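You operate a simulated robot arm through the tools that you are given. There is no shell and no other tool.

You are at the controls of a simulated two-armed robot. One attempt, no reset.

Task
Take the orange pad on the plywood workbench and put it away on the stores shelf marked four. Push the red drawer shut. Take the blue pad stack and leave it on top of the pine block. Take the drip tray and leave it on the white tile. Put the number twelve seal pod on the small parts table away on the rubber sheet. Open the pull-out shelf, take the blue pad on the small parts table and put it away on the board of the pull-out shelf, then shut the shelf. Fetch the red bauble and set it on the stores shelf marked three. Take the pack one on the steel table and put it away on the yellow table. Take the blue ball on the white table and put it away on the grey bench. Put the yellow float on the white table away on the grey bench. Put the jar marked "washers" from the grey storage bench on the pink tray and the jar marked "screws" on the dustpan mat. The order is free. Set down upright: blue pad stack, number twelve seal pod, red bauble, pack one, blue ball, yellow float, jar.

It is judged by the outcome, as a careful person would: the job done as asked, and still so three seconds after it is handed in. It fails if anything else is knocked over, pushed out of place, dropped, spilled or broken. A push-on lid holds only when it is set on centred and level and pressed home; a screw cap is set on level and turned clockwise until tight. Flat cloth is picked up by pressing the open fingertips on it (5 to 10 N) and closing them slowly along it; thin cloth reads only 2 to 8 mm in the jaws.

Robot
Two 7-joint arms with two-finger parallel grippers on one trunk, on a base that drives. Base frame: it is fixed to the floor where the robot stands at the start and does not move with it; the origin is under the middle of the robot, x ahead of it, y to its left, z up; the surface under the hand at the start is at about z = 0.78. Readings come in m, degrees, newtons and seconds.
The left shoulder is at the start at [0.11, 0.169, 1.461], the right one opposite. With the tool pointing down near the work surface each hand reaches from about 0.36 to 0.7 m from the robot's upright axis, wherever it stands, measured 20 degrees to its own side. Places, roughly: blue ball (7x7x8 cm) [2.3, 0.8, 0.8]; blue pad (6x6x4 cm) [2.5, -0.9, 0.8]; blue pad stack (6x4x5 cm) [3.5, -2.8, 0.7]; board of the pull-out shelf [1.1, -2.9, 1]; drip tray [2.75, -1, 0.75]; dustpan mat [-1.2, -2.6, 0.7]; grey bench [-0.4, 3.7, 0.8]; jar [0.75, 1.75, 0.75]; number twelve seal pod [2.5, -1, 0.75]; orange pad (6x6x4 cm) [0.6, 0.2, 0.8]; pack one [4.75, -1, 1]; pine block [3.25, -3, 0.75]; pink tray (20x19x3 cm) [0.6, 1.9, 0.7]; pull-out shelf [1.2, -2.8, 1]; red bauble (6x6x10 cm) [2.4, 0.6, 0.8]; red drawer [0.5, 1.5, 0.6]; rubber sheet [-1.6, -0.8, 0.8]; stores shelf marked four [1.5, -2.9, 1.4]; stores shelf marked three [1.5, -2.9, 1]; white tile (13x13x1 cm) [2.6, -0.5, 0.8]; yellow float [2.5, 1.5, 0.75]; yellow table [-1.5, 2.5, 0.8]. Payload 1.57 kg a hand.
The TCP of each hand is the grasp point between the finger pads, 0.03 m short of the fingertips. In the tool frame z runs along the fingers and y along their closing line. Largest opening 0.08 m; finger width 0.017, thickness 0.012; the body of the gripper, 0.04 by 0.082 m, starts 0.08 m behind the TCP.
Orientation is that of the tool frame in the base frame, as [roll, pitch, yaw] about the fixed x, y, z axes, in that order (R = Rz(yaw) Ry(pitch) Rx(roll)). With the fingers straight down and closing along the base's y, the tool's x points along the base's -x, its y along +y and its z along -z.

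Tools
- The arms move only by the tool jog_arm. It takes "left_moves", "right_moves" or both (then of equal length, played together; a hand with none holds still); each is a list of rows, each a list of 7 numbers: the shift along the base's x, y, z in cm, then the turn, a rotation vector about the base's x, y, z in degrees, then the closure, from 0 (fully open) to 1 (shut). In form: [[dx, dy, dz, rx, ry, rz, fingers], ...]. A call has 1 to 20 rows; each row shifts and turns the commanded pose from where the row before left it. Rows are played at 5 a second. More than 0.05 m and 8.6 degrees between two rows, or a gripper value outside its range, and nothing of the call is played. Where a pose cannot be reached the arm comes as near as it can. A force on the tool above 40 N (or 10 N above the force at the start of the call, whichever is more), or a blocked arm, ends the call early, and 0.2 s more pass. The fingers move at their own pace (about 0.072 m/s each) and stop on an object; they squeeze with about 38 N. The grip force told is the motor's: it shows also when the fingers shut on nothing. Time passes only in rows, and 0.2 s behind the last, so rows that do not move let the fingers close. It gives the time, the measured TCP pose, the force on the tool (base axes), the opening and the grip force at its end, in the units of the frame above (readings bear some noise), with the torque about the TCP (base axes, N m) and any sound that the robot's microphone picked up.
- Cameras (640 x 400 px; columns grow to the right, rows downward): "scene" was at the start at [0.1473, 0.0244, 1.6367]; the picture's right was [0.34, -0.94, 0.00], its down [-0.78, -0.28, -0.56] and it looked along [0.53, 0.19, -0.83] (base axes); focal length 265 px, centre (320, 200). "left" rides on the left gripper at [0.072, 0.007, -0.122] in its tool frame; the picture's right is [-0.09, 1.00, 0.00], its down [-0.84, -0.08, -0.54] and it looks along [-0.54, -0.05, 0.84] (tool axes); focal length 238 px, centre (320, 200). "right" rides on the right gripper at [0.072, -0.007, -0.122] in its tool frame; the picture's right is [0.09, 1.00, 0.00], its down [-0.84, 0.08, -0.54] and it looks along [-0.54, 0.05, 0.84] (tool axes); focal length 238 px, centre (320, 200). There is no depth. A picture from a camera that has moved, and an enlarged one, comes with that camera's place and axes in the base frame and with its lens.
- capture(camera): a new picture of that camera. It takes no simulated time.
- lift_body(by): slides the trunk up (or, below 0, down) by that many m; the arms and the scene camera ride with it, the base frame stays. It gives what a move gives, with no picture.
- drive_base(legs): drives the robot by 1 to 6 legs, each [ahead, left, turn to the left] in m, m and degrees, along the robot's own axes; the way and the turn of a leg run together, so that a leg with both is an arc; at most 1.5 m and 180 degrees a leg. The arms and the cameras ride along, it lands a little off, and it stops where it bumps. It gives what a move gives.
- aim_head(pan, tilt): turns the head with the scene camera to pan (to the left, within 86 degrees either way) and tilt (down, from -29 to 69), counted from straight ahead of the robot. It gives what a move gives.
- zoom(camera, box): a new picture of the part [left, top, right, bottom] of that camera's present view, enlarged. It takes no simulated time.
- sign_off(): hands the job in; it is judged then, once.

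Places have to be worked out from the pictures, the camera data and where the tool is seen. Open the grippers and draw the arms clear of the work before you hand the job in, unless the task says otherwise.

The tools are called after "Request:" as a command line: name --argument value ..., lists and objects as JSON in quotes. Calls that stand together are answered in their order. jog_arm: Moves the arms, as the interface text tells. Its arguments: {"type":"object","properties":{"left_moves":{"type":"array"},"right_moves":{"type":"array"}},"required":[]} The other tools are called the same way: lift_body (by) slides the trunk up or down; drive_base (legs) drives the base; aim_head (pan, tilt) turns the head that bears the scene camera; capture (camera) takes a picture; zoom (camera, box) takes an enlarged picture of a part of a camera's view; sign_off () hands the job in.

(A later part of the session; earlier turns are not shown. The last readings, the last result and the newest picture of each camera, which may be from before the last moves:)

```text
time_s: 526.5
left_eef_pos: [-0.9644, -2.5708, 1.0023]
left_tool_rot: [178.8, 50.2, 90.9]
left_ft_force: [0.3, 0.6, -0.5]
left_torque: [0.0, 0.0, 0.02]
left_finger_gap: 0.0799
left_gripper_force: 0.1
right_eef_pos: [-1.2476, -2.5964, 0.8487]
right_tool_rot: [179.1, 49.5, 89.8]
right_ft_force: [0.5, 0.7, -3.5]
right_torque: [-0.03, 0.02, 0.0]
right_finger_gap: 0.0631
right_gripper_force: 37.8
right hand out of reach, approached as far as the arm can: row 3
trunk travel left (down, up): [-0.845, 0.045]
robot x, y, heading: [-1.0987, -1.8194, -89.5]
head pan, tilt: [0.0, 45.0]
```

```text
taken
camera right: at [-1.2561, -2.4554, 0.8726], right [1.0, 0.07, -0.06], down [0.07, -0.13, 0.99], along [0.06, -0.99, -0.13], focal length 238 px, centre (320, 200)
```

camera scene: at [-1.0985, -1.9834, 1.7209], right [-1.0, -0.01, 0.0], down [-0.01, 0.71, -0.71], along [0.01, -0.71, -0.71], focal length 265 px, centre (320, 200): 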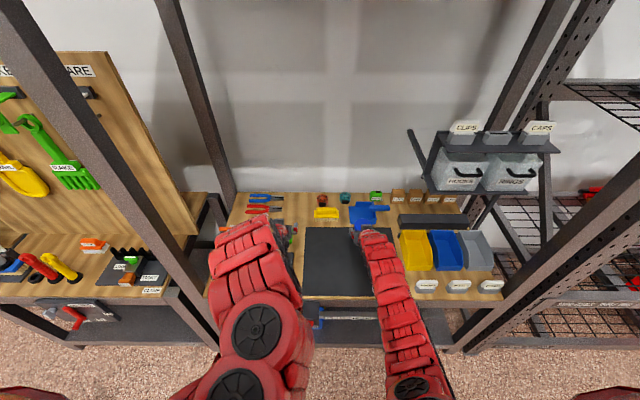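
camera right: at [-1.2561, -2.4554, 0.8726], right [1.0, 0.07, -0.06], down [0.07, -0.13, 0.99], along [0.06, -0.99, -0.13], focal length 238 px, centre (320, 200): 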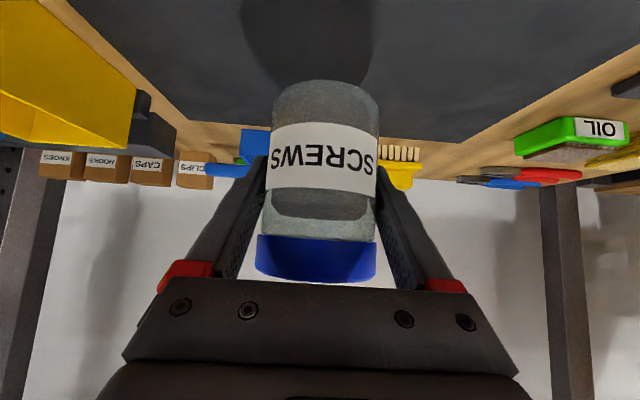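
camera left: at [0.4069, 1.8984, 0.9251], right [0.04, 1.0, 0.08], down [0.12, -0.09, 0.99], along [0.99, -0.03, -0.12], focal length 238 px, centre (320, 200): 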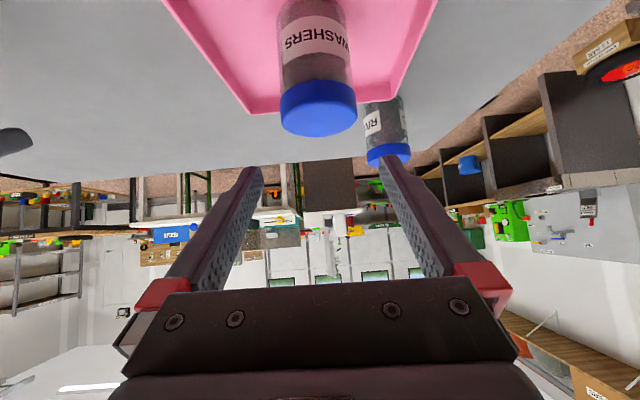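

I continue lowering with the trunk.

Request:
lift_body --by -0.045

Request:
lift_body --by -0.007

Request:
lift_body --by -0.005

```text
time_s: 527.3
left_eef_pos: [-0.9629, -2.5705, 0.9573]
left_tool_rot: [178.9, 50.2, 90.9]
left_ft_force: [0.4, -0.3, -0.1]
left_torque: [0.01, 0.04, 0.01]
left_finger_gap: 0.0801
left_gripper_force: 0.0
right_eef_pos: [-1.2479, -2.5962, 0.8025]
right_tool_rot: [179.1, 49.6, 89.8]
right_ft_force: [0.0, -0.2, -4.0]
right_torque: [-0.03, 0.01, -0.06]
right_finger_gap: 0.063
right_gripper_force: 38.0
trunk travel left (down, up): [-0.8, 0.09]
robot x, y, heading: [-1.0983, -1.8242, -89.4]
head pan, tilt: [0.0, 45.0]
```

```text
time_s: 527.9
left_eef_pos: [-0.9624, -2.5719, 0.9511]
left_tool_rot: [178.8, 50.3, 90.9]
left_ft_force: [1.1, 0.1, 0.8]
left_torque: [0.01, -0.04, -0.04]
left_finger_gap: 0.0801
left_gripper_force: 0.1
right_eef_pos: [-1.2467, -2.5952, 0.796]
right_tool_rot: [179.0, 49.5, 89.9]
right_ft_force: [-0.9, -0.5, -3.7]
right_torque: [-0.03, -0.01, 0.0]
right_finger_gap: 0.0628
right_gripper_force: 38.0
trunk travel left (down, up): [-0.793, 0.097]
robot x, y, heading: [-1.1, -1.8199, -89.5]
head pan, tilt: [0.0, 45.0]
```

```text
time_s: 528.4
left_eef_pos: [-0.9631, -2.571, 0.9454]
left_tool_rot: [178.8, 50.2, 90.9]
left_ft_force: [-0.3, 0.2, -0.2]
left_torque: [0.01, 0.0, -0.03]
left_finger_gap: 0.0803
left_gripper_force: 0.1
right_eef_pos: [-1.248, -2.5954, 0.7903]
right_tool_rot: [179.0, 49.3, 89.9]
right_ft_force: [0.8, 0.0, -4.5]
right_torque: [0.0, -0.01, 0.02]
right_finger_gap: 0.0629
right_gripper_force: 38.7
trunk travel left (down, up): [-0.788, 0.102]
robot x, y, heading: [-1.0979, -1.8242, -89.7]
head pan, tilt: [0.0, 45.0]
```

Request:
lift_body --by -0.005

Request:
lift_body --by -0.005

Request:
capture --camera "right"

```text
time_s: 529.0
left_eef_pos: [-0.9625, -2.5716, 0.9409]
left_tool_rot: [178.7, 50.2, 90.8]
left_ft_force: [-0.8, 0.1, 0.0]
left_torque: [0.01, -0.02, 0.0]
left_finger_gap: 0.0802
left_gripper_force: 0.0
right_eef_pos: [-1.2487, -2.595, 0.7846]
right_tool_rot: [179.0, 49.4, 89.9]
right_ft_force: [0.4, -0.4, -4.1]
right_torque: [-0.03, -0.01, -0.01]
right_finger_gap: 0.0631
right_gripper_force: 37.7
trunk travel left (down, up): [-0.783, 0.107]
robot x, y, heading: [-1.1012, -1.8216, -89.5]
head pan, tilt: [0.0, 45.0]
```

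```text
time_s: 529.5
left_eef_pos: [-0.9633, -2.5709, 0.9347]
left_tool_rot: [178.8, 50.3, 90.9]
left_ft_force: [-0.6, 0.6, -1.0]
left_torque: [-0.01, -0.01, 0.01]
left_finger_gap: 0.0802
left_gripper_force: 0.0
right_eef_pos: [-1.2479, -2.5969, 0.7807]
right_tool_rot: [179.0, 49.4, 89.9]
right_ft_force: [0.0, -0.2, -4.1]
right_torque: [-0.01, 0.05, -0.01]
right_finger_gap: 0.0629
right_gripper_force: 37.3
trunk travel left (down, up): [-0.778, 0.112]
robot x, y, heading: [-1.1008, -1.8212, -89.5]
head pan, tilt: [0.0, 45.0]
```

```text
taken
camera right: at [-1.256, -2.456, 0.805], right [1.0, 0.07, -0.06], down [0.07, -0.13, 0.99], along [0.06, -0.99, -0.14], focal length 238 px, centre (320, 200)
```

right: 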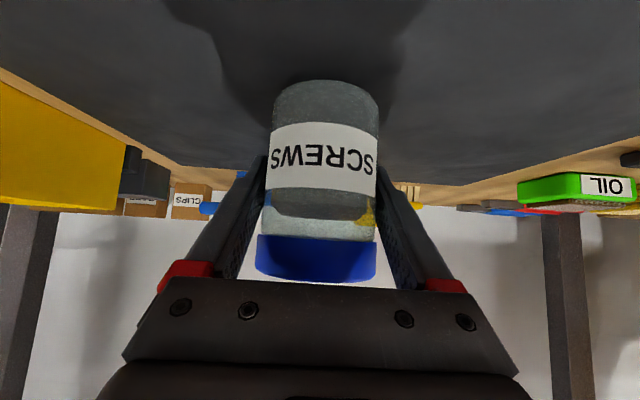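

Not yet in contact; the mat is a little lower than assumed. I keep lowering in 5 mm steps.

Request:
lift_body --by -0.006

Request:
lift_body --by -0.006

Request:
lift_body --by -0.006

Request:
lift_body --by -0.005

```text
time_s: 530.1
left_eef_pos: [-0.9632, -2.5713, 0.9293]
left_tool_rot: [178.7, 50.3, 90.9]
left_ft_force: [0.1, -0.9, -0.9]
left_torque: [0.01, -0.03, -0.03]
left_finger_gap: 0.08
left_gripper_force: 0.0
right_eef_pos: [-1.2476, -2.5967, 0.7753]
right_tool_rot: [179.1, 49.4, 89.9]
right_ft_force: [0.2, 0.2, -4.0]
right_torque: [-0.04, -0.02, 0.01]
right_finger_gap: 0.0628
right_gripper_force: 37.7
trunk travel left (down, up): [-0.772, 0.118]
robot x, y, heading: [-1.0979, -1.8247, -89.6]
head pan, tilt: [0.0, 45.0]
```

```text
time_s: 530.6
left_eef_pos: [-0.962, -2.5708, 0.9239]
left_tool_rot: [178.8, 50.2, 90.9]
left_ft_force: [0.3, -0.4, -0.5]
left_torque: [0.0, 0.01, 0.0]
left_finger_gap: 0.08
left_gripper_force: 0.1
right_eef_pos: [-1.2474, -2.5971, 0.7706]
right_tool_rot: [179.1, 49.6, 89.9]
right_ft_force: [-0.3, 0.9, 4.1]
right_torque: [0.07, 0.26, -0.03]
right_finger_gap: 0.0628
right_gripper_force: 37.5
trunk travel left (down, up): [-0.766, 0.124]
robot x, y, heading: [-1.1025, -1.8238, -89.4]
head pan, tilt: [0.0, 45.0]
```

```text
time_s: 531.2
left_eef_pos: [-0.9612, -2.5675, 0.9203]
left_tool_rot: [179.0, 50.5, 90.9]
left_ft_force: [0.0, 0.1, -1.2]
left_torque: [0.02, -0.02, -0.05]
left_finger_gap: 0.0802
left_gripper_force: 0.1
right_eef_pos: [-1.2471, -2.5964, 0.7694]
right_tool_rot: [179.1, 50.2, 90.0]
right_ft_force: [0.0, 1.0, 28.1]
right_torque: [-0.03, 0.89, -0.03]
right_finger_gap: 0.0634
right_gripper_force: 37.9
trunk travel left (down, up): [-0.76, 0.13]
robot x, y, heading: [-1.0989, -1.8248, -89.5]
head pan, tilt: [0.0, 45.0]
```

```text
time_s: 531.7
left_eef_pos: [-0.9619, -2.5686, 0.9146]
left_tool_rot: [178.9, 50.5, 90.9]
left_ft_force: [-0.4, -0.3, 0.1]
left_torque: [0.0, 0.0, -0.01]
left_finger_gap: 0.08
left_gripper_force: 0.1
right_eef_pos: [-1.2471, -2.5948, 0.762]
right_tool_rot: [179.1, 49.8, 89.9]
right_ft_force: [-1.0, -3.9, 27.0]
right_torque: [-0.21, 0.82, -0.07]
right_finger_gap: 0.0634
right_gripper_force: 37.9
trunk travel left (down, up): [-0.755, 0.135]
robot x, y, heading: [-1.0982, -1.8218, -89.4]
head pan, tilt: [0.0, 45.0]
```

Contact made at ≈0.77 (mat z≈0.72). I ease up 4 mm, open, and withdraw.

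Request:
lift_body --by 0.004

Request:
jog_arm --right_moves '[[0, 0, 0, 0, 0, 0, 0.12], [0, 0, 0, 0, 0, 0, 0], [0, 0, 0, 0, 0, 0, 0], [0, 1.6, 1.4, 0, 0, 0, 0], [0, 2.3, 2, 0, 0, 0, 0], [0, 2.3, 2.2, 0, 0, 0, 0], [0, 2, 4, 0, 0, 0, 0]]'

Request:
capture --camera "right"

Request:
capture --camera "scene"

```text
time_s: 532.2
left_eef_pos: [-0.9623, -2.5714, 0.9171]
left_tool_rot: [178.8, 50.2, 91.0]
left_ft_force: [-0.1, -0.1, 0.7]
left_torque: [0.01, 0.01, 0.01]
left_finger_gap: 0.0799
left_gripper_force: 0.0
right_eef_pos: [-1.2481, -2.5952, 0.762]
right_tool_rot: [178.9, 49.4, 89.9]
right_ft_force: [-0.5, -9.9, 10.0]
right_torque: [-0.63, 0.34, 0.18]
right_finger_gap: 0.063
right_gripper_force: 38.5
trunk travel left (down, up): [-0.759, 0.131]
robot x, y, heading: [-1.1013, -1.8226, -89.5]
head pan, tilt: [0.0, 45.0]
```

```text
time_s: 533.8
left_eef_pos: [-0.9624, -2.5699, 0.9177]
left_tool_rot: [178.8, 50.3, 90.9]
left_ft_force: [0.0, 0.3, 0.1]
left_torque: [-0.03, -0.01, 0.02]
left_finger_gap: 0.0801
left_gripper_force: 0.0
right_eef_pos: [-1.2472, -2.512, 0.8591]
right_tool_rot: [179.0, 49.5, 89.9]
right_ft_force: [-0.1, -0.4, 0.5]
right_torque: [0.01, -0.03, 0.0]
right_finger_gap: 0.08
right_gripper_force: 0.1
trunk travel left (down, up): [-0.759, 0.131]
robot x, y, heading: [-1.0991, -1.8193, -89.6]
head pan, tilt: [0.0, 45.0]
```

```text
taken
camera right: at [-1.2549, -2.3736, 0.8832], right [1.0, 0.07, -0.06], down [0.07, -0.13, 0.99], along [0.06, -0.99, -0.13], focal length 238 px, centre (320, 200)
```

right: 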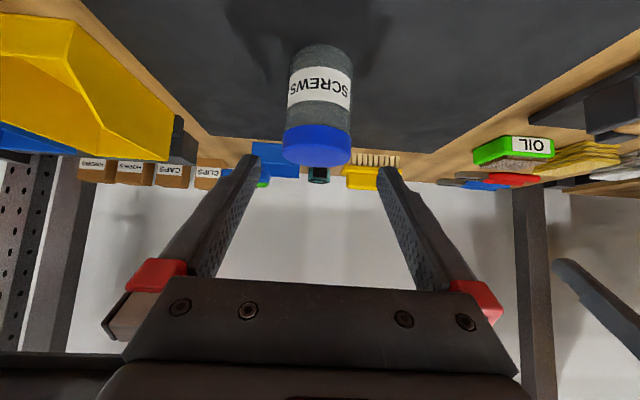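

```text
taken
camera scene: at [-1.0983, -1.982, 1.6351], right [-1.0, -0.01, 0.0], down [-0.01, 0.71, -0.71], along [0.01, -0.71, -0.71], focal length 265 px, centre (320, 200)
```

scene: 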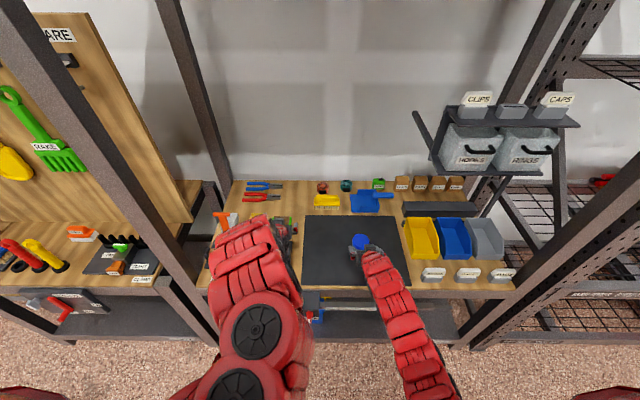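

The screws jar stands on the dustpan mat. Now I go for the blue ball and yellow float: raise the trunk, back out, turn east and drive round to the white table.

Request:
lift_body --by 0.131

Request:
drive_base --legs '[[-0.32, 0, 0], [0, 0, 90], [0, -0.2, 0], [1.4, 0, 0], [1.2, 0, 0]]'

Request:
drive_base --legs '[[0, 1.45, 0], [0, 1.2, 0]]'

Request:
capture --camera "scene"

```text
time_s: 535.4
left_eef_pos: [-0.9627, -2.5711, 1.0473]
left_tool_rot: [178.8, 50.2, 90.9]
left_ft_force: [0.9, -0.1, 0.7]
left_torque: [-0.05, 0.0, 0.01]
left_finger_gap: 0.0802
left_gripper_force: 0.0
right_eef_pos: [-1.2477, -2.5153, 0.9887]
right_tool_rot: [179.1, 49.5, 89.9]
right_ft_force: [0.6, -0.4, 0.2]
right_torque: [-0.01, -0.01, 0.01]
right_finger_gap: 0.08
right_gripper_force: 0.0
trunk travel left (down, up): [-0.89, 0.0]
robot x, y, heading: [-1.1027, -1.8206, -89.5]
head pan, tilt: [0.0, 45.0]
```

```text
time_s: 555.0
left_eef_pos: [2.2831, -1.4155, 1.0469]
left_tool_rot: [178.8, 50.2, -175.5]
left_ft_force: [-0.6, 0.5, 0.1]
left_torque: [0.03, 0.0, 0.0]
left_finger_gap: 0.08
left_gripper_force: 0.1
right_eef_pos: [2.2444, -1.7011, 0.9888]
right_tool_rot: [179.0, 49.5, -176.6]
right_ft_force: [-0.1, 0.4, 0.2]
right_torque: [-0.02, -0.02, 0.04]
right_finger_gap: 0.0801
right_gripper_force: 0.0
trunk travel left (down, up): [-0.89, 0.0]
robot x, y, heading: [1.5475, -1.5951, 4.1]
head pan, tilt: [0.0, 45.0]
```

```text
time_s: 567.8
left_eef_pos: [2.1199, 1.2074, 1.0479]
left_tool_rot: [178.8, 50.2, -175.3]
left_ft_force: [0.5, -0.3, 0.5]
left_torque: [0.01, 0.01, 0.01]
left_finger_gap: 0.0799
left_gripper_force: 0.0
right_eef_pos: [2.0828, 0.9205, 0.9891]
right_tool_rot: [179.0, 49.5, -176.3]
right_ft_force: [0.3, 0.5, -0.1]
right_torque: [-0.02, -0.03, 0.03]
right_finger_gap: 0.08
right_gripper_force: 0.0
trunk travel left (down, up): [-0.89, 0.0]
robot x, y, heading: [1.379, 1.0212, 4.3]
head pan, tilt: [0.0, 45.0]
```

```text
taken
camera scene: at [1.5426, 1.0322, 1.7659], right [0.08, -1.0, 0.0], down [-0.71, -0.05, -0.71], along [0.7, 0.05, -0.71], focal length 265 px, centre (320, 200)
```

scene: 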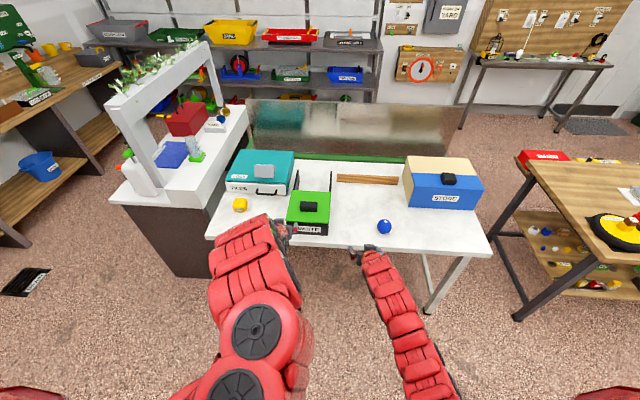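

I correct the heading, then move to face the blue ball with the right hand (ball at ≈[2.35, 0.79]).

Request:
drive_base --legs '[[0, 0, -4.3], [0.18, -0.08, 0]]'

Request:
capture --camera "right"

Request:
capture --camera "scene"

Request:
zoom --camera "scene" --box '[170, 180, 430, 300]'

```text
time_s: 569.9
left_eef_pos: [2.3063, 1.0716, 1.0481]
left_tool_rot: [178.9, 50.3, -179.6]
left_ft_force: [0.2, 0.1, 0.5]
left_torque: [-0.04, 0.02, -0.01]
left_finger_gap: 0.08
left_gripper_force: 0.1
right_eef_pos: [2.2478, 0.7862, 0.9906]
right_tool_rot: [179.1, 49.5, 179.3]
right_ft_force: [-0.5, 0.1, -0.6]
right_torque: [0.01, -0.02, 0.0]
right_finger_gap: 0.08
right_gripper_force: 0.0
trunk travel left (down, up): [-0.89, 0.0]
robot x, y, heading: [1.5545, 0.9418, 0.1]
head pan, tilt: [0.0, 45.0]
```

```text
taken
camera right: at [2.1083, 0.7803, 1.0143], right [-0.06, 1.0, -0.06], down [0.13, 0.07, 0.99], along [0.99, 0.05, -0.13], focal length 238 px, centre (320, 200)
```

right: 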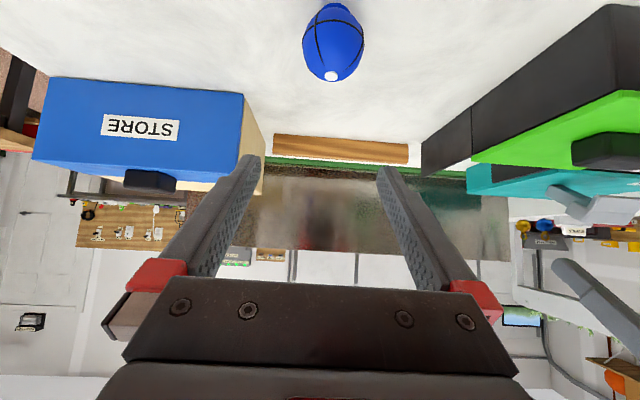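

```text
taken
camera scene: at [1.7163, 0.9418, 1.7661], right [0.0, -1.0, 0.0], down [-0.71, 0.0, -0.71], along [0.71, 0.0, -0.71], focal length 265 px, centre (320, 200)
```

scene: 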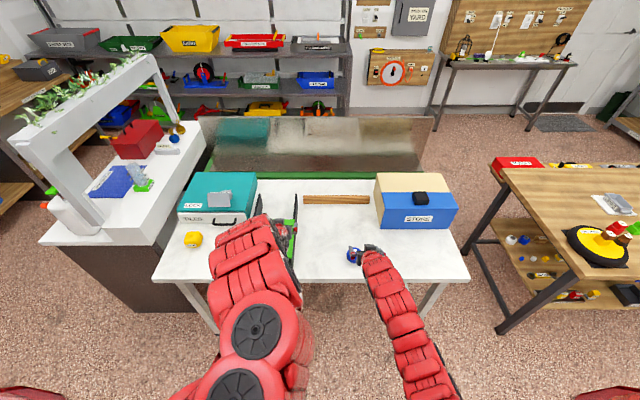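

```text
2.46 times, centred on (300, 240) of scene
camera zoom: at [1.7163, 0.9418, 1.7661], right [0.0, -1.0, 0.0], down [-0.71, 0.0, -0.71], along [0.71, 0.0, -0.71], focal length 653 px, centre (369, 102)
```

zoom: 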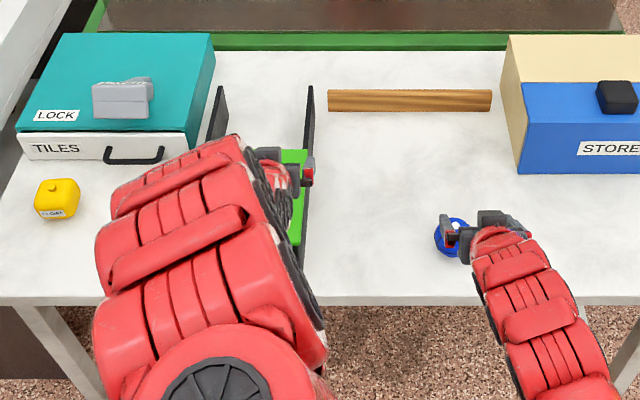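

Ball centre ≈[2.335, 0.794, 0.815]. I raise the left hand clear of the green bin, then lower the trunk to bring the right hand to a pre-grasp.

Request:
jog_arm --left_moves '[[0, 0, 4.5, 0, 0, 0, 0], [0, 0, 4.5, 0, 0, 0, 0], [0, 0, 4.5, 0, 0, 0, 0], [0, 0, 4.5, 0, 0, 0, 0]]' --right_moves '[[-0.3, 0.8, 0, 0, 0, 0, 0], [0, 0, 0, 0, 0, 0, 0], [0, 0, 0, 0, 0, 0, 0], [0, 0, 0, 0, 0, 0, 0]]'

Request:
lift_body --by -0.11

Request:
capture --camera "right"

Request:
capture --camera "left"

```text
time_s: 570.9
left_eef_pos: [2.3821, 1.0627, 1.1935]
left_tool_rot: [178.8, 50.3, -179.6]
left_ft_force: [-0.9, 0.0, 0.2]
left_torque: [0.01, 0.0, 0.03]
left_finger_gap: 0.0801
left_gripper_force: 0.1
left hand out of reach, approached as far as the arm can: row 1, 2, 3, 4
right_eef_pos: [2.2445, 0.7955, 0.989]
right_tool_rot: [179.0, 49.5, 179.2]
right_ft_force: [-0.7, 0.3, 0.3]
right_torque: [0.0, -0.03, 0.02]
right_finger_gap: 0.0801
right_gripper_force: 0.0
trunk travel left (down, up): [-0.89, 0.0]
robot x, y, heading: [1.5581, 0.9433, -0.2]
head pan, tilt: [0.0, 45.0]
```

```text
time_s: 572.3
left_eef_pos: [2.3838, 1.0611, 1.0814]
left_tool_rot: [178.8, 50.2, -179.7]
left_ft_force: [0.2, 0.2, -0.8]
left_torque: [0.0, -0.01, -0.01]
left_finger_gap: 0.08
left_gripper_force: 0.0
right_eef_pos: [2.2446, 0.7945, 0.879]
right_tool_rot: [179.0, 49.5, 179.3]
right_ft_force: [0.2, -0.7, 0.5]
right_torque: [0.02, 0.02, -0.01]
right_finger_gap: 0.0801
right_gripper_force: 0.0
trunk travel left (down, up): [-0.78, 0.11]
robot x, y, heading: [1.5584, 0.9404, 0.0]
head pan, tilt: [0.0, 45.0]
```

```text
taken
camera right: at [2.1059, 0.7882, 0.9028], right [-0.06, 1.0, -0.06], down [0.13, 0.07, 0.99], along [0.99, 0.05, -0.14], focal length 238 px, centre (320, 200)
```

right: 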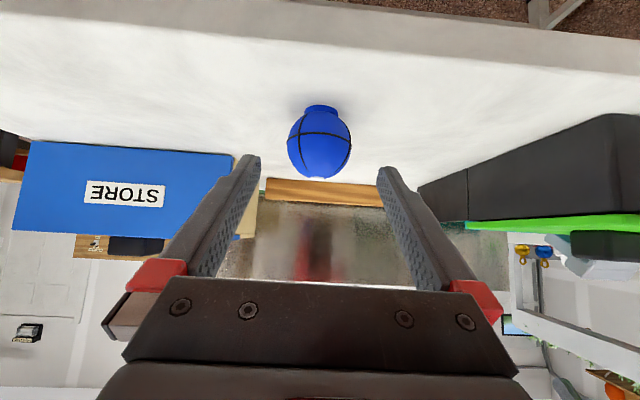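

```text
taken
camera left: at [2.2435, 1.0654, 1.1053], right [0.04, 1.0, 0.08], down [0.12, -0.09, 0.99], along [0.99, -0.03, -0.12], focal length 238 px, centre (320, 200)
```

left: 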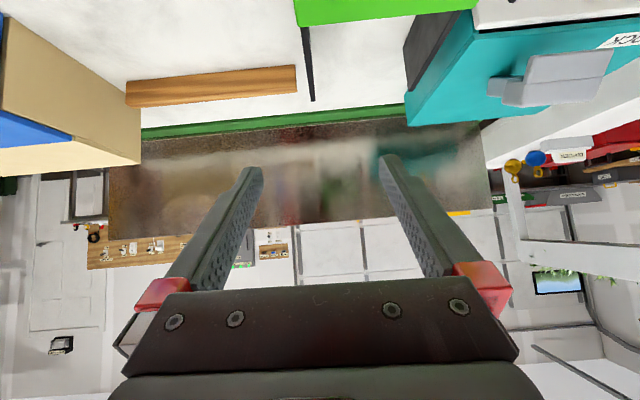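

The ball is centred between the fingers. I advance along the axis, close and lift.

Request:
jog_arm --right_moves '[[3.05, 0.1, -2.2, 0, 0, 0, 0], [3.05, 0.1, -2.2, 0, 0, 0, 0], [3.0, 0, -2.2, 0, 0, 0, 0], [0, 0, 0, 0, 0, 0, 0]]'

Request:
capture --camera "right"

```text
time_s: 573.3
left_eef_pos: [2.3831, 1.0607, 1.0829]
left_tool_rot: [178.8, 50.4, -179.7]
left_ft_force: [-0.3, 0.3, -0.2]
left_torque: [-0.01, -0.02, 0.01]
left_finger_gap: 0.0801
left_gripper_force: 0.1
right_eef_pos: [2.3352, 0.7964, 0.8129]
right_tool_rot: [179.0, 49.5, 179.4]
right_ft_force: [-0.8, -0.6, -1.6]
right_torque: [-0.01, 0.0, 0.02]
right_finger_gap: 0.0799
right_gripper_force: 0.1
trunk travel left (down, up): [-0.78, 0.11]
robot x, y, heading: [1.5581, 0.9381, -0.2]
head pan, tilt: [0.0, 45.0]
```

```text
taken
camera right: at [2.197, 0.7904, 0.8372], right [-0.06, 1.0, -0.06], down [0.13, 0.07, 0.99], along [0.99, 0.05, -0.14], focal length 238 px, centre (320, 200)
```

right: 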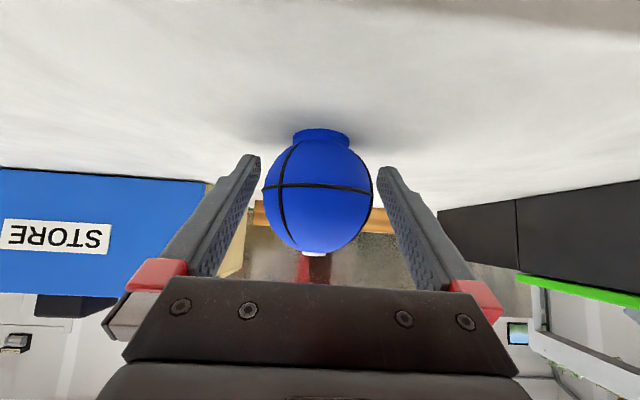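

Nearly perfect; I raise 4 mm to the equator, close, and lift.

Request:
jog_arm --right_moves '[[0, 0, 0.4, 0, 0, 0, 0], [0, 0, 0, 0, 0, 0, 0.2], [0, 0, 0, 0, 0, 0, 1], [0, 0, 0, 0, 0, 0, 1], [0, 0, 0, 0, 0, 0, 1], [0, 0, 2, 0, 0, 0, 1], [0, 0, 4, 0, 0, 0, 1], [0, 0, 4, 0, 0, 0, 1], [0, 0, 0, 0, 0, 0, 1]]'

Request:
capture --camera "right"

```text
time_s: 575.3
left_eef_pos: [2.3841, 1.0615, 1.0825]
left_tool_rot: [178.8, 50.2, -179.7]
left_ft_force: [-0.4, 0.2, 0.5]
left_torque: [-0.02, -0.01, 0.01]
left_finger_gap: 0.08
left_gripper_force: 0.1
right_eef_pos: [2.3341, 0.7977, 0.9185]
right_tool_rot: [179.0, 49.3, 179.3]
right_ft_force: [-0.1, 0.4, -1.2]
right_torque: [0.0, 0.01, -0.01]
right_finger_gap: 0.0627
right_gripper_force: 37.9
trunk travel left (down, up): [-0.78, 0.11]
robot x, y, heading: [1.5562, 0.9432, -0.1]
head pan, tilt: [0.0, 45.0]
```

```text
taken
camera right: at [2.1955, 0.7896, 0.9416], right [-0.06, 1.0, -0.06], down [0.13, 0.07, 0.99], along [0.99, 0.05, -0.14], focal length 238 px, centre (320, 200)
```

right: 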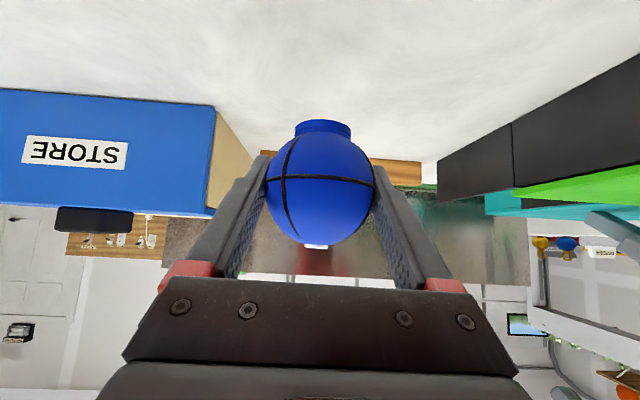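

The ball is held upright. I raise the trunk, back off slightly, and strafe left to the yellow float.

Request:
lift_body --by 0.11

Request:
drive_base --legs '[[-0.12, 0, 0], [0, 0.45, 0]]'

Request:
capture --camera "left"

Request:
capture --camera "scene"

Request:
zoom --camera "scene" --box '[200, 150, 380, 270]'

```text
time_s: 576.7
left_eef_pos: [2.3838, 1.0603, 1.1918]
left_tool_rot: [178.8, 50.2, -179.6]
left_ft_force: [0.1, 0.2, -0.6]
left_torque: [-0.02, 0.03, 0.0]
left_finger_gap: 0.0799
left_gripper_force: 0.0
right_eef_pos: [2.3335, 0.7959, 1.0277]
right_tool_rot: [179.1, 49.4, 179.3]
right_ft_force: [-0.4, -0.1, -1.4]
right_torque: [0.0, 0.0, -0.02]
right_finger_gap: 0.0625
right_gripper_force: 38.6
trunk travel left (down, up): [-0.89, 0.0]
robot x, y, heading: [1.5566, 0.9386, -0.0]
head pan, tilt: [0.0, 45.0]
```

```text
time_s: 580.2
left_eef_pos: [2.2658, 1.5015, 1.1915]
left_tool_rot: [178.8, 50.2, 179.8]
left_ft_force: [0.2, 0.0, -0.7]
left_torque: [0.0, -0.05, 0.0]
left_finger_gap: 0.0801
left_gripper_force: 0.0
right_eef_pos: [2.2142, 1.2372, 1.0273]
right_tool_rot: [179.0, 49.5, 178.8]
right_ft_force: [0.0, -0.3, -0.5]
right_torque: [0.02, 0.0, 0.01]
right_finger_gap: 0.0624
right_gripper_force: 38.2
trunk travel left (down, up): [-0.89, 0.0]
robot x, y, heading: [1.4322, 1.3894, -0.7]
head pan, tilt: [0.0, 45.0]
```

```text
taken
camera left: at [2.1261, 1.5071, 1.2152], right [0.05, 1.0, 0.08], down [0.12, -0.09, 0.99], along [0.99, -0.04, -0.12], focal length 238 px, centre (320, 200)
```

left: 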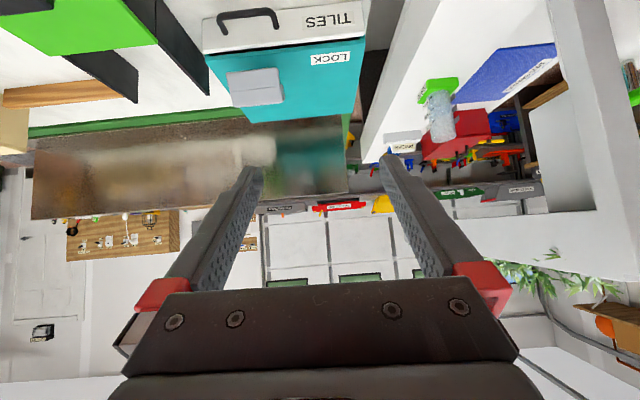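

```text
taken
camera scene: at [1.5999, 1.3863, 1.7659], right [-0.01, -1.0, 0.0], down [-0.71, 0.01, -0.71], along [0.71, -0.01, -0.71], focal length 265 px, centre (320, 200)
```

scene: 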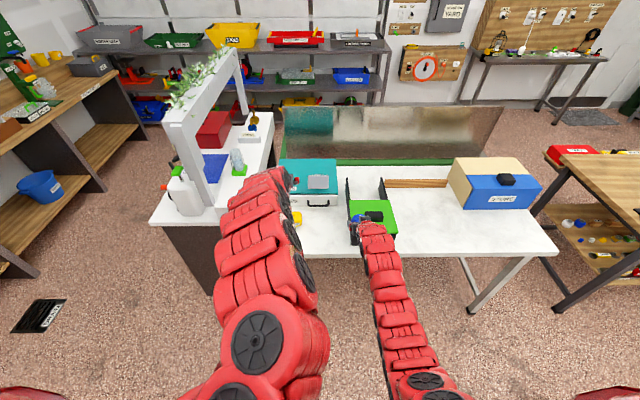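

```text
3.33 times, centred on (290, 210) of scene
camera zoom: at [1.5999, 1.3863, 1.7659], right [-0.01, -1.0, 0.0], down [-0.71, 0.01, -0.71], along [0.71, -0.01, -0.71], focal length 885 px, centre (420, 167)
```

zoom: 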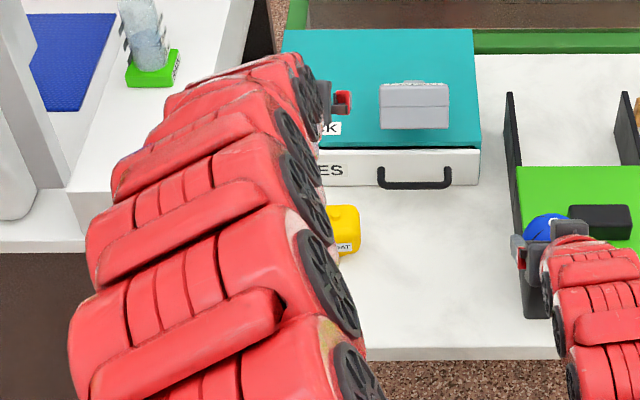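

The float is near [2.437, 1.51] in front of the TILES box. I raise the right hand (with ball) so it stays clear, and lower the left toward a pre-grasp as I lower the trunk.

Request:
jog_arm --left_moves '[[0, 0, -4, 0, 0, 0, 0], [0, 0, -4, 0, 0, 0, 0], [0, 0, -4, 0, 0, 0, 0]]' --right_moves '[[0, 0, 4, 0, 0, 0, 1], [0, 0, 4, 0, 0, 0, 1], [0, 0, 4, 0, 0, 0, 1]]'

Request:
lift_body --by -0.1

Request:
capture --camera "left"

```text
time_s: 581.0
left_eef_pos: [2.267, 1.5003, 1.0735]
left_tool_rot: [179.0, 50.2, 179.9]
left_ft_force: [0.8, 0.0, -0.2]
left_torque: [0.03, 0.01, 0.0]
left_finger_gap: 0.0801
left_gripper_force: 0.0
right_eef_pos: [2.2132, 1.2383, 1.1474]
right_tool_rot: [179.0, 49.6, 178.9]
right_ft_force: [-0.1, -0.8, -1.5]
right_torque: [0.03, -0.01, -0.01]
right_finger_gap: 0.0622
right_gripper_force: 38.1
trunk travel left (down, up): [-0.89, 0.0]
robot x, y, heading: [1.4384, 1.3892, -0.7]
head pan, tilt: [0.0, 45.0]
```

```text
time_s: 582.4
left_eef_pos: [2.2681, 1.5003, 0.9748]
left_tool_rot: [178.8, 50.4, 179.8]
left_ft_force: [-0.4, 0.1, -0.5]
left_torque: [-0.03, 0.0, 0.0]
left_finger_gap: 0.0799
left_gripper_force: 0.1
right_eef_pos: [2.2117, 1.2358, 1.0468]
right_tool_rot: [179.0, 49.5, 179.0]
right_ft_force: [-1.1, 0.6, -0.4]
right_torque: [0.01, -0.01, -0.04]
right_finger_gap: 0.0619
right_gripper_force: 38.1
trunk travel left (down, up): [-0.79, 0.1]
robot x, y, heading: [1.4388, 1.3882, -0.5]
head pan, tilt: [0.0, 45.0]
```

```text
taken
camera left: at [2.1268, 1.5067, 0.9975], right [0.05, 1.0, 0.08], down [0.12, -0.09, 0.99], along [0.99, -0.04, -0.12], focal length 238 px, centre (320, 200)
```

left: 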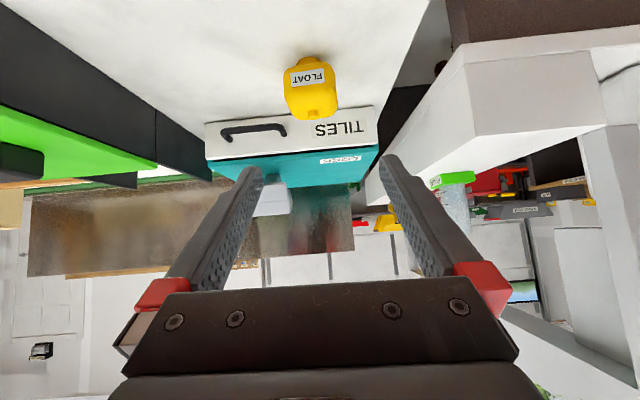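

I zoom on the float to see its shape and orientation.

Request:
zoom --camera "left" --box '[250, 30, 370, 140]'

```text
3.64 times, centred on (310, 85) of left
camera zoom: at [2.1268, 1.5067, 0.9975], right [0.05, 1.0, 0.08], down [0.12, -0.09, 0.99], along [0.99, -0.04, -0.12], focal length 867 px, centre (356, 618)
```

zoom: 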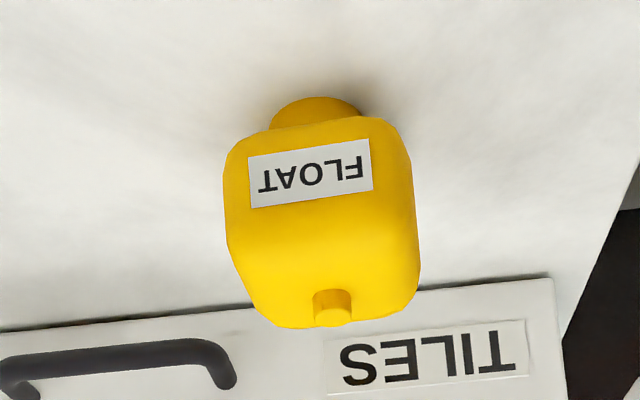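

Float body centre ≈[2.429, 1.496], about 6.2 cm wide, yaw ≈ +3°. I drive 0.13 m closer and move to a pre-grasp behind it.

Request:
drive_base --legs '[[0.13, 0, 0]]'

Request:
jog_arm --left_moves '[[-2, -0.2, -2.5, 0, 0, 3, 0], [-2, -0.2, -2.5, 0, 0, 0, 0], [-2, -0.2, -2.5, 0, 0, 0, 0], [0, 0, 0, 0, 0, 0, 0]]'

Request:
capture --camera "left"

```text
time_s: 583.7
left_eef_pos: [2.3957, 1.4986, 0.9752]
left_tool_rot: [178.8, 50.2, 179.8]
left_ft_force: [0.5, 0.7, 0.1]
left_torque: [0.0, 0.01, 0.01]
left_finger_gap: 0.08
left_gripper_force: 0.0
right_eef_pos: [2.3407, 1.2349, 1.048]
right_tool_rot: [179.0, 49.4, 178.8]
right_ft_force: [0.1, -0.6, -1.1]
right_torque: [0.01, 0.01, 0.02]
right_finger_gap: 0.062
right_gripper_force: 38.3
trunk travel left (down, up): [-0.79, 0.1]
robot x, y, heading: [1.5677, 1.3891, -0.8]
head pan, tilt: [0.0, 45.0]
```

```text
time_s: 584.7
left_eef_pos: [2.3342, 1.492, 0.9002]
left_tool_rot: [178.8, 50.3, -177.1]
left_ft_force: [0.1, -0.3, 0.0]
left_torque: [0.0, 0.05, 0.05]
left_finger_gap: 0.0801
left_gripper_force: 0.1
right_eef_pos: [2.341, 1.2337, 1.0461]
right_tool_rot: [179.0, 49.4, 178.7]
right_ft_force: [-0.2, 0.4, -0.2]
right_torque: [-0.02, 0.0, 0.01]
right_finger_gap: 0.0618
right_gripper_force: 38.4
trunk travel left (down, up): [-0.79, 0.1]
robot x, y, heading: [1.5655, 1.3845, -0.6]
head pan, tilt: [0.0, 45.0]
```

```text
taken
camera left: at [2.1957, 1.4903, 0.9224], right [-0.01, 1.0, 0.08], down [0.12, -0.08, 0.99], along [0.99, 0.02, -0.12], focal length 238 px, centre (320, 200)
```

left: 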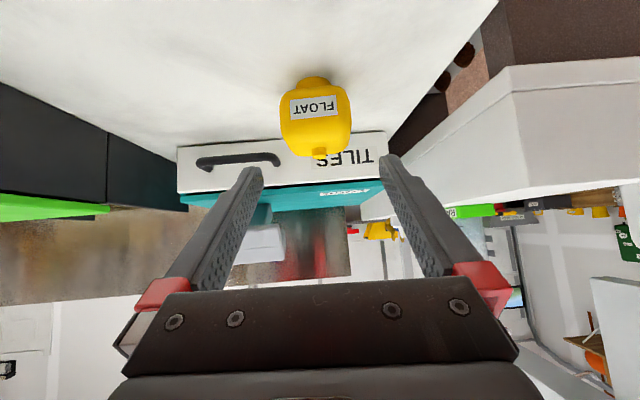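

Aligned. I advance onto the float.

Request:
jog_arm --left_moves '[[3.25, 0.2, -2.8, 0, 0, 0, 0], [3.25, 0.2, -2.8, 0, 0, 0, 0], [3.25, 0.2, -2.8, 0, 0, 0, 0], [0, 0, 0, 0, 0, 0, 0]]'

Request:
capture --camera "left"

```text
time_s: 585.7
left_eef_pos: [2.3685, 1.4953, 0.8701]
left_tool_rot: [178.8, 50.2, -177.3]
left_ft_force: [-0.1, -0.3, 0.4]
left_torque: [-0.02, 0.0, 0.02]
left_finger_gap: 0.08
left_gripper_force: 0.1
left hand out of reach, approached as far as the arm can: row 2, 3
right_eef_pos: [2.3413, 1.2354, 1.0474]
right_tool_rot: [178.9, 49.5, 178.8]
right_ft_force: [0.2, -0.8, -0.5]
right_torque: [0.04, 0.01, 0.02]
right_finger_gap: 0.0621
right_gripper_force: 37.6
trunk travel left (down, up): [-0.79, 0.1]
robot x, y, heading: [1.569, 1.3898, -0.5]
head pan, tilt: [0.0, 45.0]
```

```text
taken
camera left: at [2.2284, 1.4938, 0.8938], right [0.0, 1.0, 0.08], down [0.12, -0.08, 0.99], along [0.99, 0.01, -0.12], focal length 238 px, centre (320, 200)
```

left: 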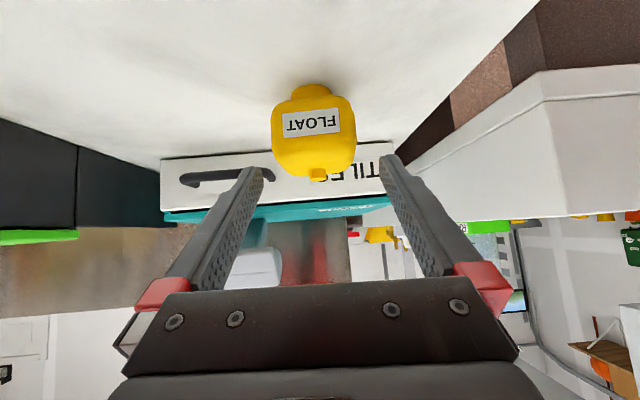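

The arm can't extend further; I finish the approach using small base and trunk moves.

Request:
drive_base --legs '[[0.03, 0, 0]]'

Request:
lift_body --by -0.028

Request:
drive_base --legs '[[0.032, 0, 0]]'

Request:
lift_body --by -0.022

Request:
capture --camera "left"

```text
time_s: 586.5
left_eef_pos: [2.3945, 1.4943, 0.873]
left_tool_rot: [178.8, 50.4, -177.2]
left_ft_force: [0.1, 0.5, 0.3]
left_torque: [0.01, 0.0, 0.02]
left_finger_gap: 0.0799
left_gripper_force: 0.0
right_eef_pos: [2.3685, 1.234, 1.049]
right_tool_rot: [179.0, 49.6, 178.8]
right_ft_force: [0.0, -0.4, -1.1]
right_torque: [-0.03, 0.0, -0.02]
right_finger_gap: 0.062
right_gripper_force: 37.7
trunk travel left (down, up): [-0.79, 0.1]
robot x, y, heading: [1.5951, 1.3911, -0.5]
head pan, tilt: [0.0, 45.0]
```

```text
time_s: 587.2
left_eef_pos: [2.3986, 1.4953, 0.8426]
left_tool_rot: [178.9, 50.1, -177.1]
left_ft_force: [0.3, 0.8, -0.2]
left_torque: [0.02, 0.0, -0.01]
left_finger_gap: 0.0804
left_gripper_force: 0.1
right_eef_pos: [2.3711, 1.2341, 1.0174]
right_tool_rot: [178.9, 49.4, 178.8]
right_ft_force: [0.0, -0.2, -1.4]
right_torque: [0.01, 0.02, -0.02]
right_finger_gap: 0.0618
right_gripper_force: 38.1
trunk travel left (down, up): [-0.762, 0.128]
robot x, y, heading: [1.5987, 1.3882, -0.7]
head pan, tilt: [0.0, 45.0]
```

```text
time_s: 588.1
left_eef_pos: [2.4276, 1.4944, 0.8443]
left_tool_rot: [178.7, 50.3, -177.2]
left_ft_force: [0.0, 0.1, -0.4]
left_torque: [0.02, 0.04, -0.01]
left_finger_gap: 0.08
left_gripper_force: 0.1
right_eef_pos: [2.4, 1.2358, 1.0212]
right_tool_rot: [179.0, 49.6, 179.0]
right_ft_force: [-0.4, 0.2, -0.5]
right_torque: [-0.03, -0.02, -0.01]
right_finger_gap: 0.0616
right_gripper_force: 37.9
trunk travel left (down, up): [-0.762, 0.128]
robot x, y, heading: [1.6295, 1.3914, -0.5]
head pan, tilt: [0.0, 45.0]
```

```text
time_s: 588.8
left_eef_pos: [2.4305, 1.496, 0.82]
left_tool_rot: [178.7, 50.2, -177.2]
left_ft_force: [0.5, -0.7, 0.2]
left_torque: [0.0, -0.03, 0.02]
left_finger_gap: 0.08
left_gripper_force: 0.1
right_eef_pos: [2.4037, 1.2342, 0.9952]
right_tool_rot: [179.0, 49.4, 178.9]
right_ft_force: [-0.1, 0.8, -0.7]
right_torque: [-0.01, -0.01, -0.01]
right_finger_gap: 0.062
right_gripper_force: 37.8
trunk travel left (down, up): [-0.74, 0.15]
robot x, y, heading: [1.6311, 1.3882, -0.5]
head pan, tilt: [0.0, 45.0]
```

```text
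taken
camera left: at [2.2898, 1.4934, 0.8432], right [-0.01, 1.0, 0.08], down [0.12, -0.08, 0.99], along [0.99, 0.02, -0.12], focal length 238 px, centre (320, 200)
```

left: 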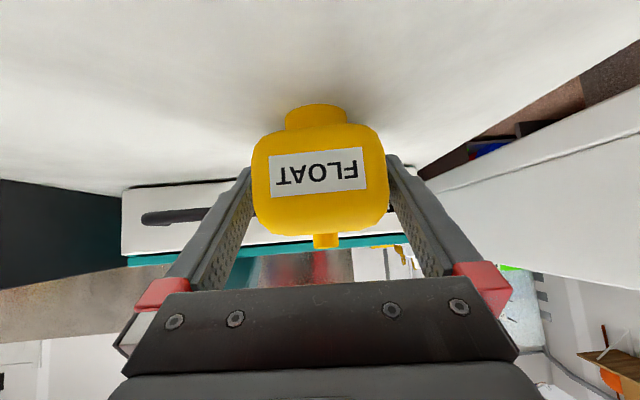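

The float is centred between the fingers. I close and lift with the trunk.

Request:
jog_arm --left_moves '[[0, 0, 0, 0, 0, 0, 0.2], [0, 0, 0, 0, 0, 0, 1], [0, 0, 0, 0, 0, 0, 1], [0, 0, 0, 0, 0, 0, 1]]'

Request:
lift_body --by 0.1

Request:
capture --camera "left"

```text
time_s: 589.8
left_eef_pos: [2.4291, 1.4951, 0.8221]
left_tool_rot: [178.8, 50.3, -177.2]
left_ft_force: [-1.1, 1.3, 2.1]
left_torque: [-0.04, 0.07, -0.06]
left_finger_gap: 0.0653
left_gripper_force: 38.3
right_eef_pos: [2.4015, 1.2352, 0.9975]
right_tool_rot: [179.0, 49.5, 178.9]
right_ft_force: [-0.1, -1.2, -1.1]
right_torque: [0.02, 0.0, -0.01]
right_finger_gap: 0.0616
right_gripper_force: 37.7
trunk travel left (down, up): [-0.74, 0.15]
robot x, y, heading: [1.6329, 1.3876, -0.6]
head pan, tilt: [0.0, 45.0]
```

```text
time_s: 591.1
left_eef_pos: [2.4294, 1.4953, 0.9209]
left_tool_rot: [178.8, 50.2, -177.2]
left_ft_force: [1.0, 0.2, -1.0]
left_torque: [0.01, 0.0, -0.03]
left_finger_gap: 0.0656
left_gripper_force: 37.4
right_eef_pos: [2.4024, 1.2351, 1.0958]
right_tool_rot: [179.0, 49.4, 178.9]
right_ft_force: [-0.4, -0.4, -0.5]
right_torque: [-0.01, 0.01, -0.02]
right_finger_gap: 0.0619
right_gripper_force: 37.9
trunk travel left (down, up): [-0.84, 0.05]
robot x, y, heading: [1.6276, 1.3874, -0.6]
head pan, tilt: [0.0, 45.0]
```

```text
taken
camera left: at [2.2895, 1.4934, 0.9435], right [-0.01, 1.0, 0.08], down [0.12, -0.08, 0.99], along [0.99, 0.02, -0.12], focal length 238 px, centre (320, 200)
```

left: 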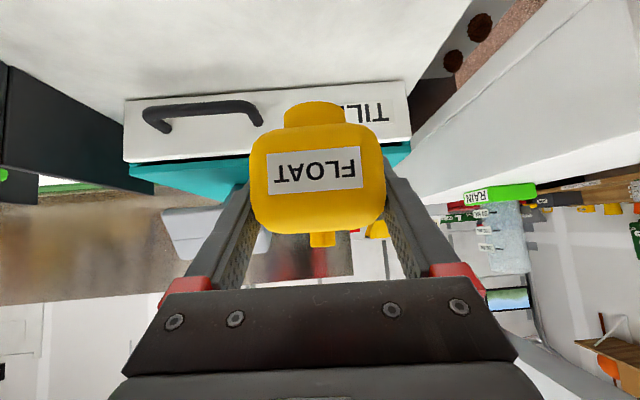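

Both the ball and float are held. The safest known way is back round the south of the workbench; I raise the left hand a bit, back off and strafe south.

Request:
lift_body --by 0.05

Request:
drive_base --legs '[[-0.21, 0, 0.5], [0, -1.5, 0]]'

Request:
capture --camera "scene"

```text
time_s: 592.0
left_eef_pos: [2.4287, 1.4943, 0.9708]
left_tool_rot: [178.7, 50.2, -177.2]
left_ft_force: [0.8, -0.4, -1.4]
left_torque: [0.0, 0.0, 0.03]
left_finger_gap: 0.0655
left_gripper_force: 38.2
right_eef_pos: [2.4027, 1.235, 1.1453]
right_tool_rot: [179.0, 49.3, 178.8]
right_ft_force: [-0.4, -0.2, -1.7]
right_torque: [0.0, -0.01, -0.01]
right_finger_gap: 0.0619
right_gripper_force: 38.4
trunk travel left (down, up): [-0.89, 0.0]
robot x, y, heading: [1.6269, 1.3847, -0.7]
head pan, tilt: [0.0, 45.0]
```

```text
time_s: 600.7
left_eef_pos: [2.2091, 0.0019, 0.9703]
left_tool_rot: [178.9, 50.2, -176.9]
left_ft_force: [0.2, -0.1, -0.6]
left_torque: [0.01, -0.04, 0.01]
left_finger_gap: 0.0652
left_gripper_force: 37.6
right_eef_pos: [2.1831, -0.2597, 1.1467]
right_tool_rot: [179.0, 49.5, 179.1]
right_ft_force: [0.1, 0.5, -1.1]
right_torque: [0.01, -0.03, 0.0]
right_finger_gap: 0.0616
right_gripper_force: 37.8
trunk travel left (down, up): [-0.89, 0.0]
robot x, y, heading: [1.4105, -0.1099, -0.5]
head pan, tilt: [0.0, 45.0]
```

```text
taken
camera scene: at [1.5706, -0.1107, 1.7658], right [-0.01, -1.0, 0.0], down [-0.71, 0.0, -0.71], along [0.71, 0.0, -0.71], focal length 265 px, centre (320, 200)
```

scene: 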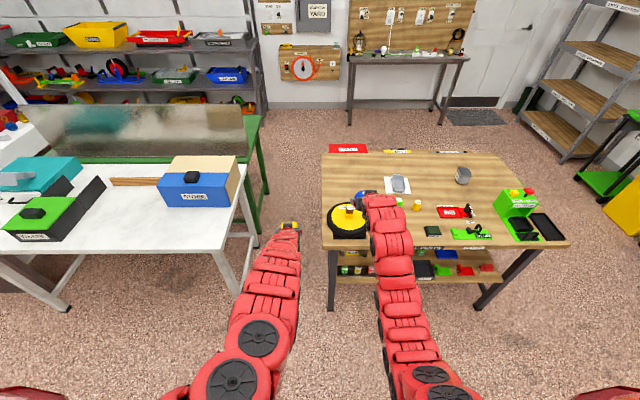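

I lift the left hand 5 cm for margin and continue south, then west along the aisle.

Request:
jog_arm --left_moves '[[0, 0, 3, 0, 0, 0, 1], [0, 0, 3, 0, 0, 0, 1]]'

Request:
drive_base --legs '[[0, -1.4, 0], [0, -0.25, 0], [-1.4, 0, 0], [-0.4, 0, 0]]'

```text
time_s: 601.3
left_eef_pos: [2.2082, 0.0003, 1.0311]
left_tool_rot: [178.7, 50.1, -177.2]
left_ft_force: [0.5, 0.1, -0.2]
left_torque: [0.0, -0.03, -0.04]
left_finger_gap: 0.0654
left_gripper_force: 38.0
right_eef_pos: [2.1827, -0.2598, 1.1482]
right_tool_rot: [179.0, 49.5, 179.1]
right_ft_force: [0.0, 0.5, -0.7]
right_torque: [-0.04, -0.02, -0.01]
right_finger_gap: 0.0618
right_gripper_force: 38.2
trunk travel left (down, up): [-0.89, 0.0]
robot x, y, heading: [1.4035, -0.1097, -0.4]
head pan, tilt: [0.0, 45.0]
```

```text
time_s: 618.3
left_eef_pos: [0.4221, -1.652, 1.0284]
left_tool_rot: [178.8, 50.3, -177.2]
left_ft_force: [-0.7, 0.3, 0.1]
left_torque: [0.02, 0.02, -0.02]
left_finger_gap: 0.0653
left_gripper_force: 38.3
right_eef_pos: [0.3944, -1.9133, 1.1464]
right_tool_rot: [179.1, 49.4, 178.8]
right_ft_force: [-0.2, -0.3, -1.5]
right_torque: [0.01, -0.01, 0.01]
right_finger_gap: 0.0616
right_gripper_force: 38.2
trunk travel left (down, up): [-0.89, 0.0]
robot x, y, heading: [-0.3804, -1.7613, -0.6]
head pan, tilt: [0.0, 45.0]
```

Now I turn north and drive up the west corridor toward the grey bench.

Request:
drive_base --legs '[[0, 0, 90.6], [1.4, 0, 0], [1.4, 0, 0], [1.2, 0, 0]]'

Request:
capture --camera "scene"

Request:
capture --camera "left"

```text
time_s: 641.3
left_eef_pos: [-0.3326, 3.0317, 1.0304]
left_tool_rot: [178.8, 50.1, -89.4]
left_ft_force: [0.6, -0.7, -1.5]
left_torque: [0.02, -0.02, -0.04]
left_finger_gap: 0.0655
left_gripper_force: 37.4
right_eef_pos: [-0.0717, 2.9951, 1.147]
right_tool_rot: [179.0, 49.5, -93.3]
right_ft_force: [-0.2, -1.1, -0.4]
right_torque: [0.01, -0.03, 0.0]
right_finger_gap: 0.0612
right_gripper_force: 38.0
trunk travel left (down, up): [-0.89, 0.0]
robot x, y, heading: [-0.2548, 2.23, 87.1]
head pan, tilt: [0.0, 45.0]
```

```text
taken
camera scene: at [-0.2466, 2.3891, 1.7659], right [1.0, -0.05, 0.0], down [-0.03, -0.71, -0.71], along [0.03, 0.71, -0.71], focal length 265 px, centre (320, 200)
```

scene: 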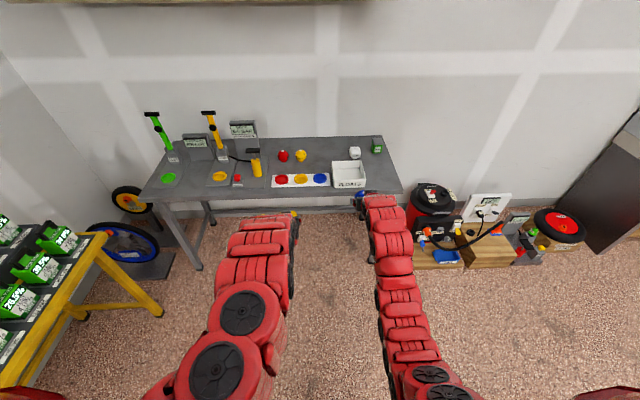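

```text
taken
camera left: at [-0.3348, 2.8931, 1.0532], right [-1.0, 0.03, 0.08], down [0.09, 0.12, 0.99], along [0.02, 0.99, -0.12], focal length 238 px, centre (320, 200)
```

left: 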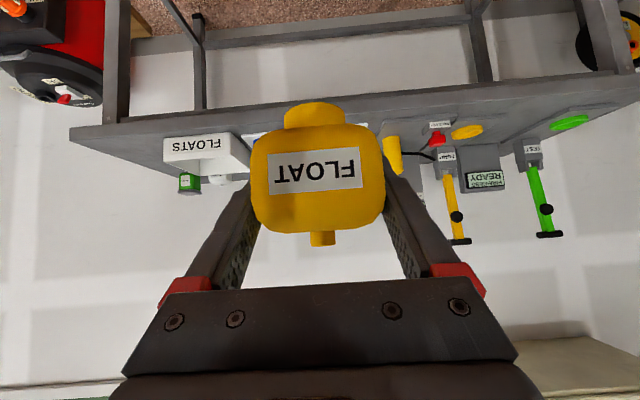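

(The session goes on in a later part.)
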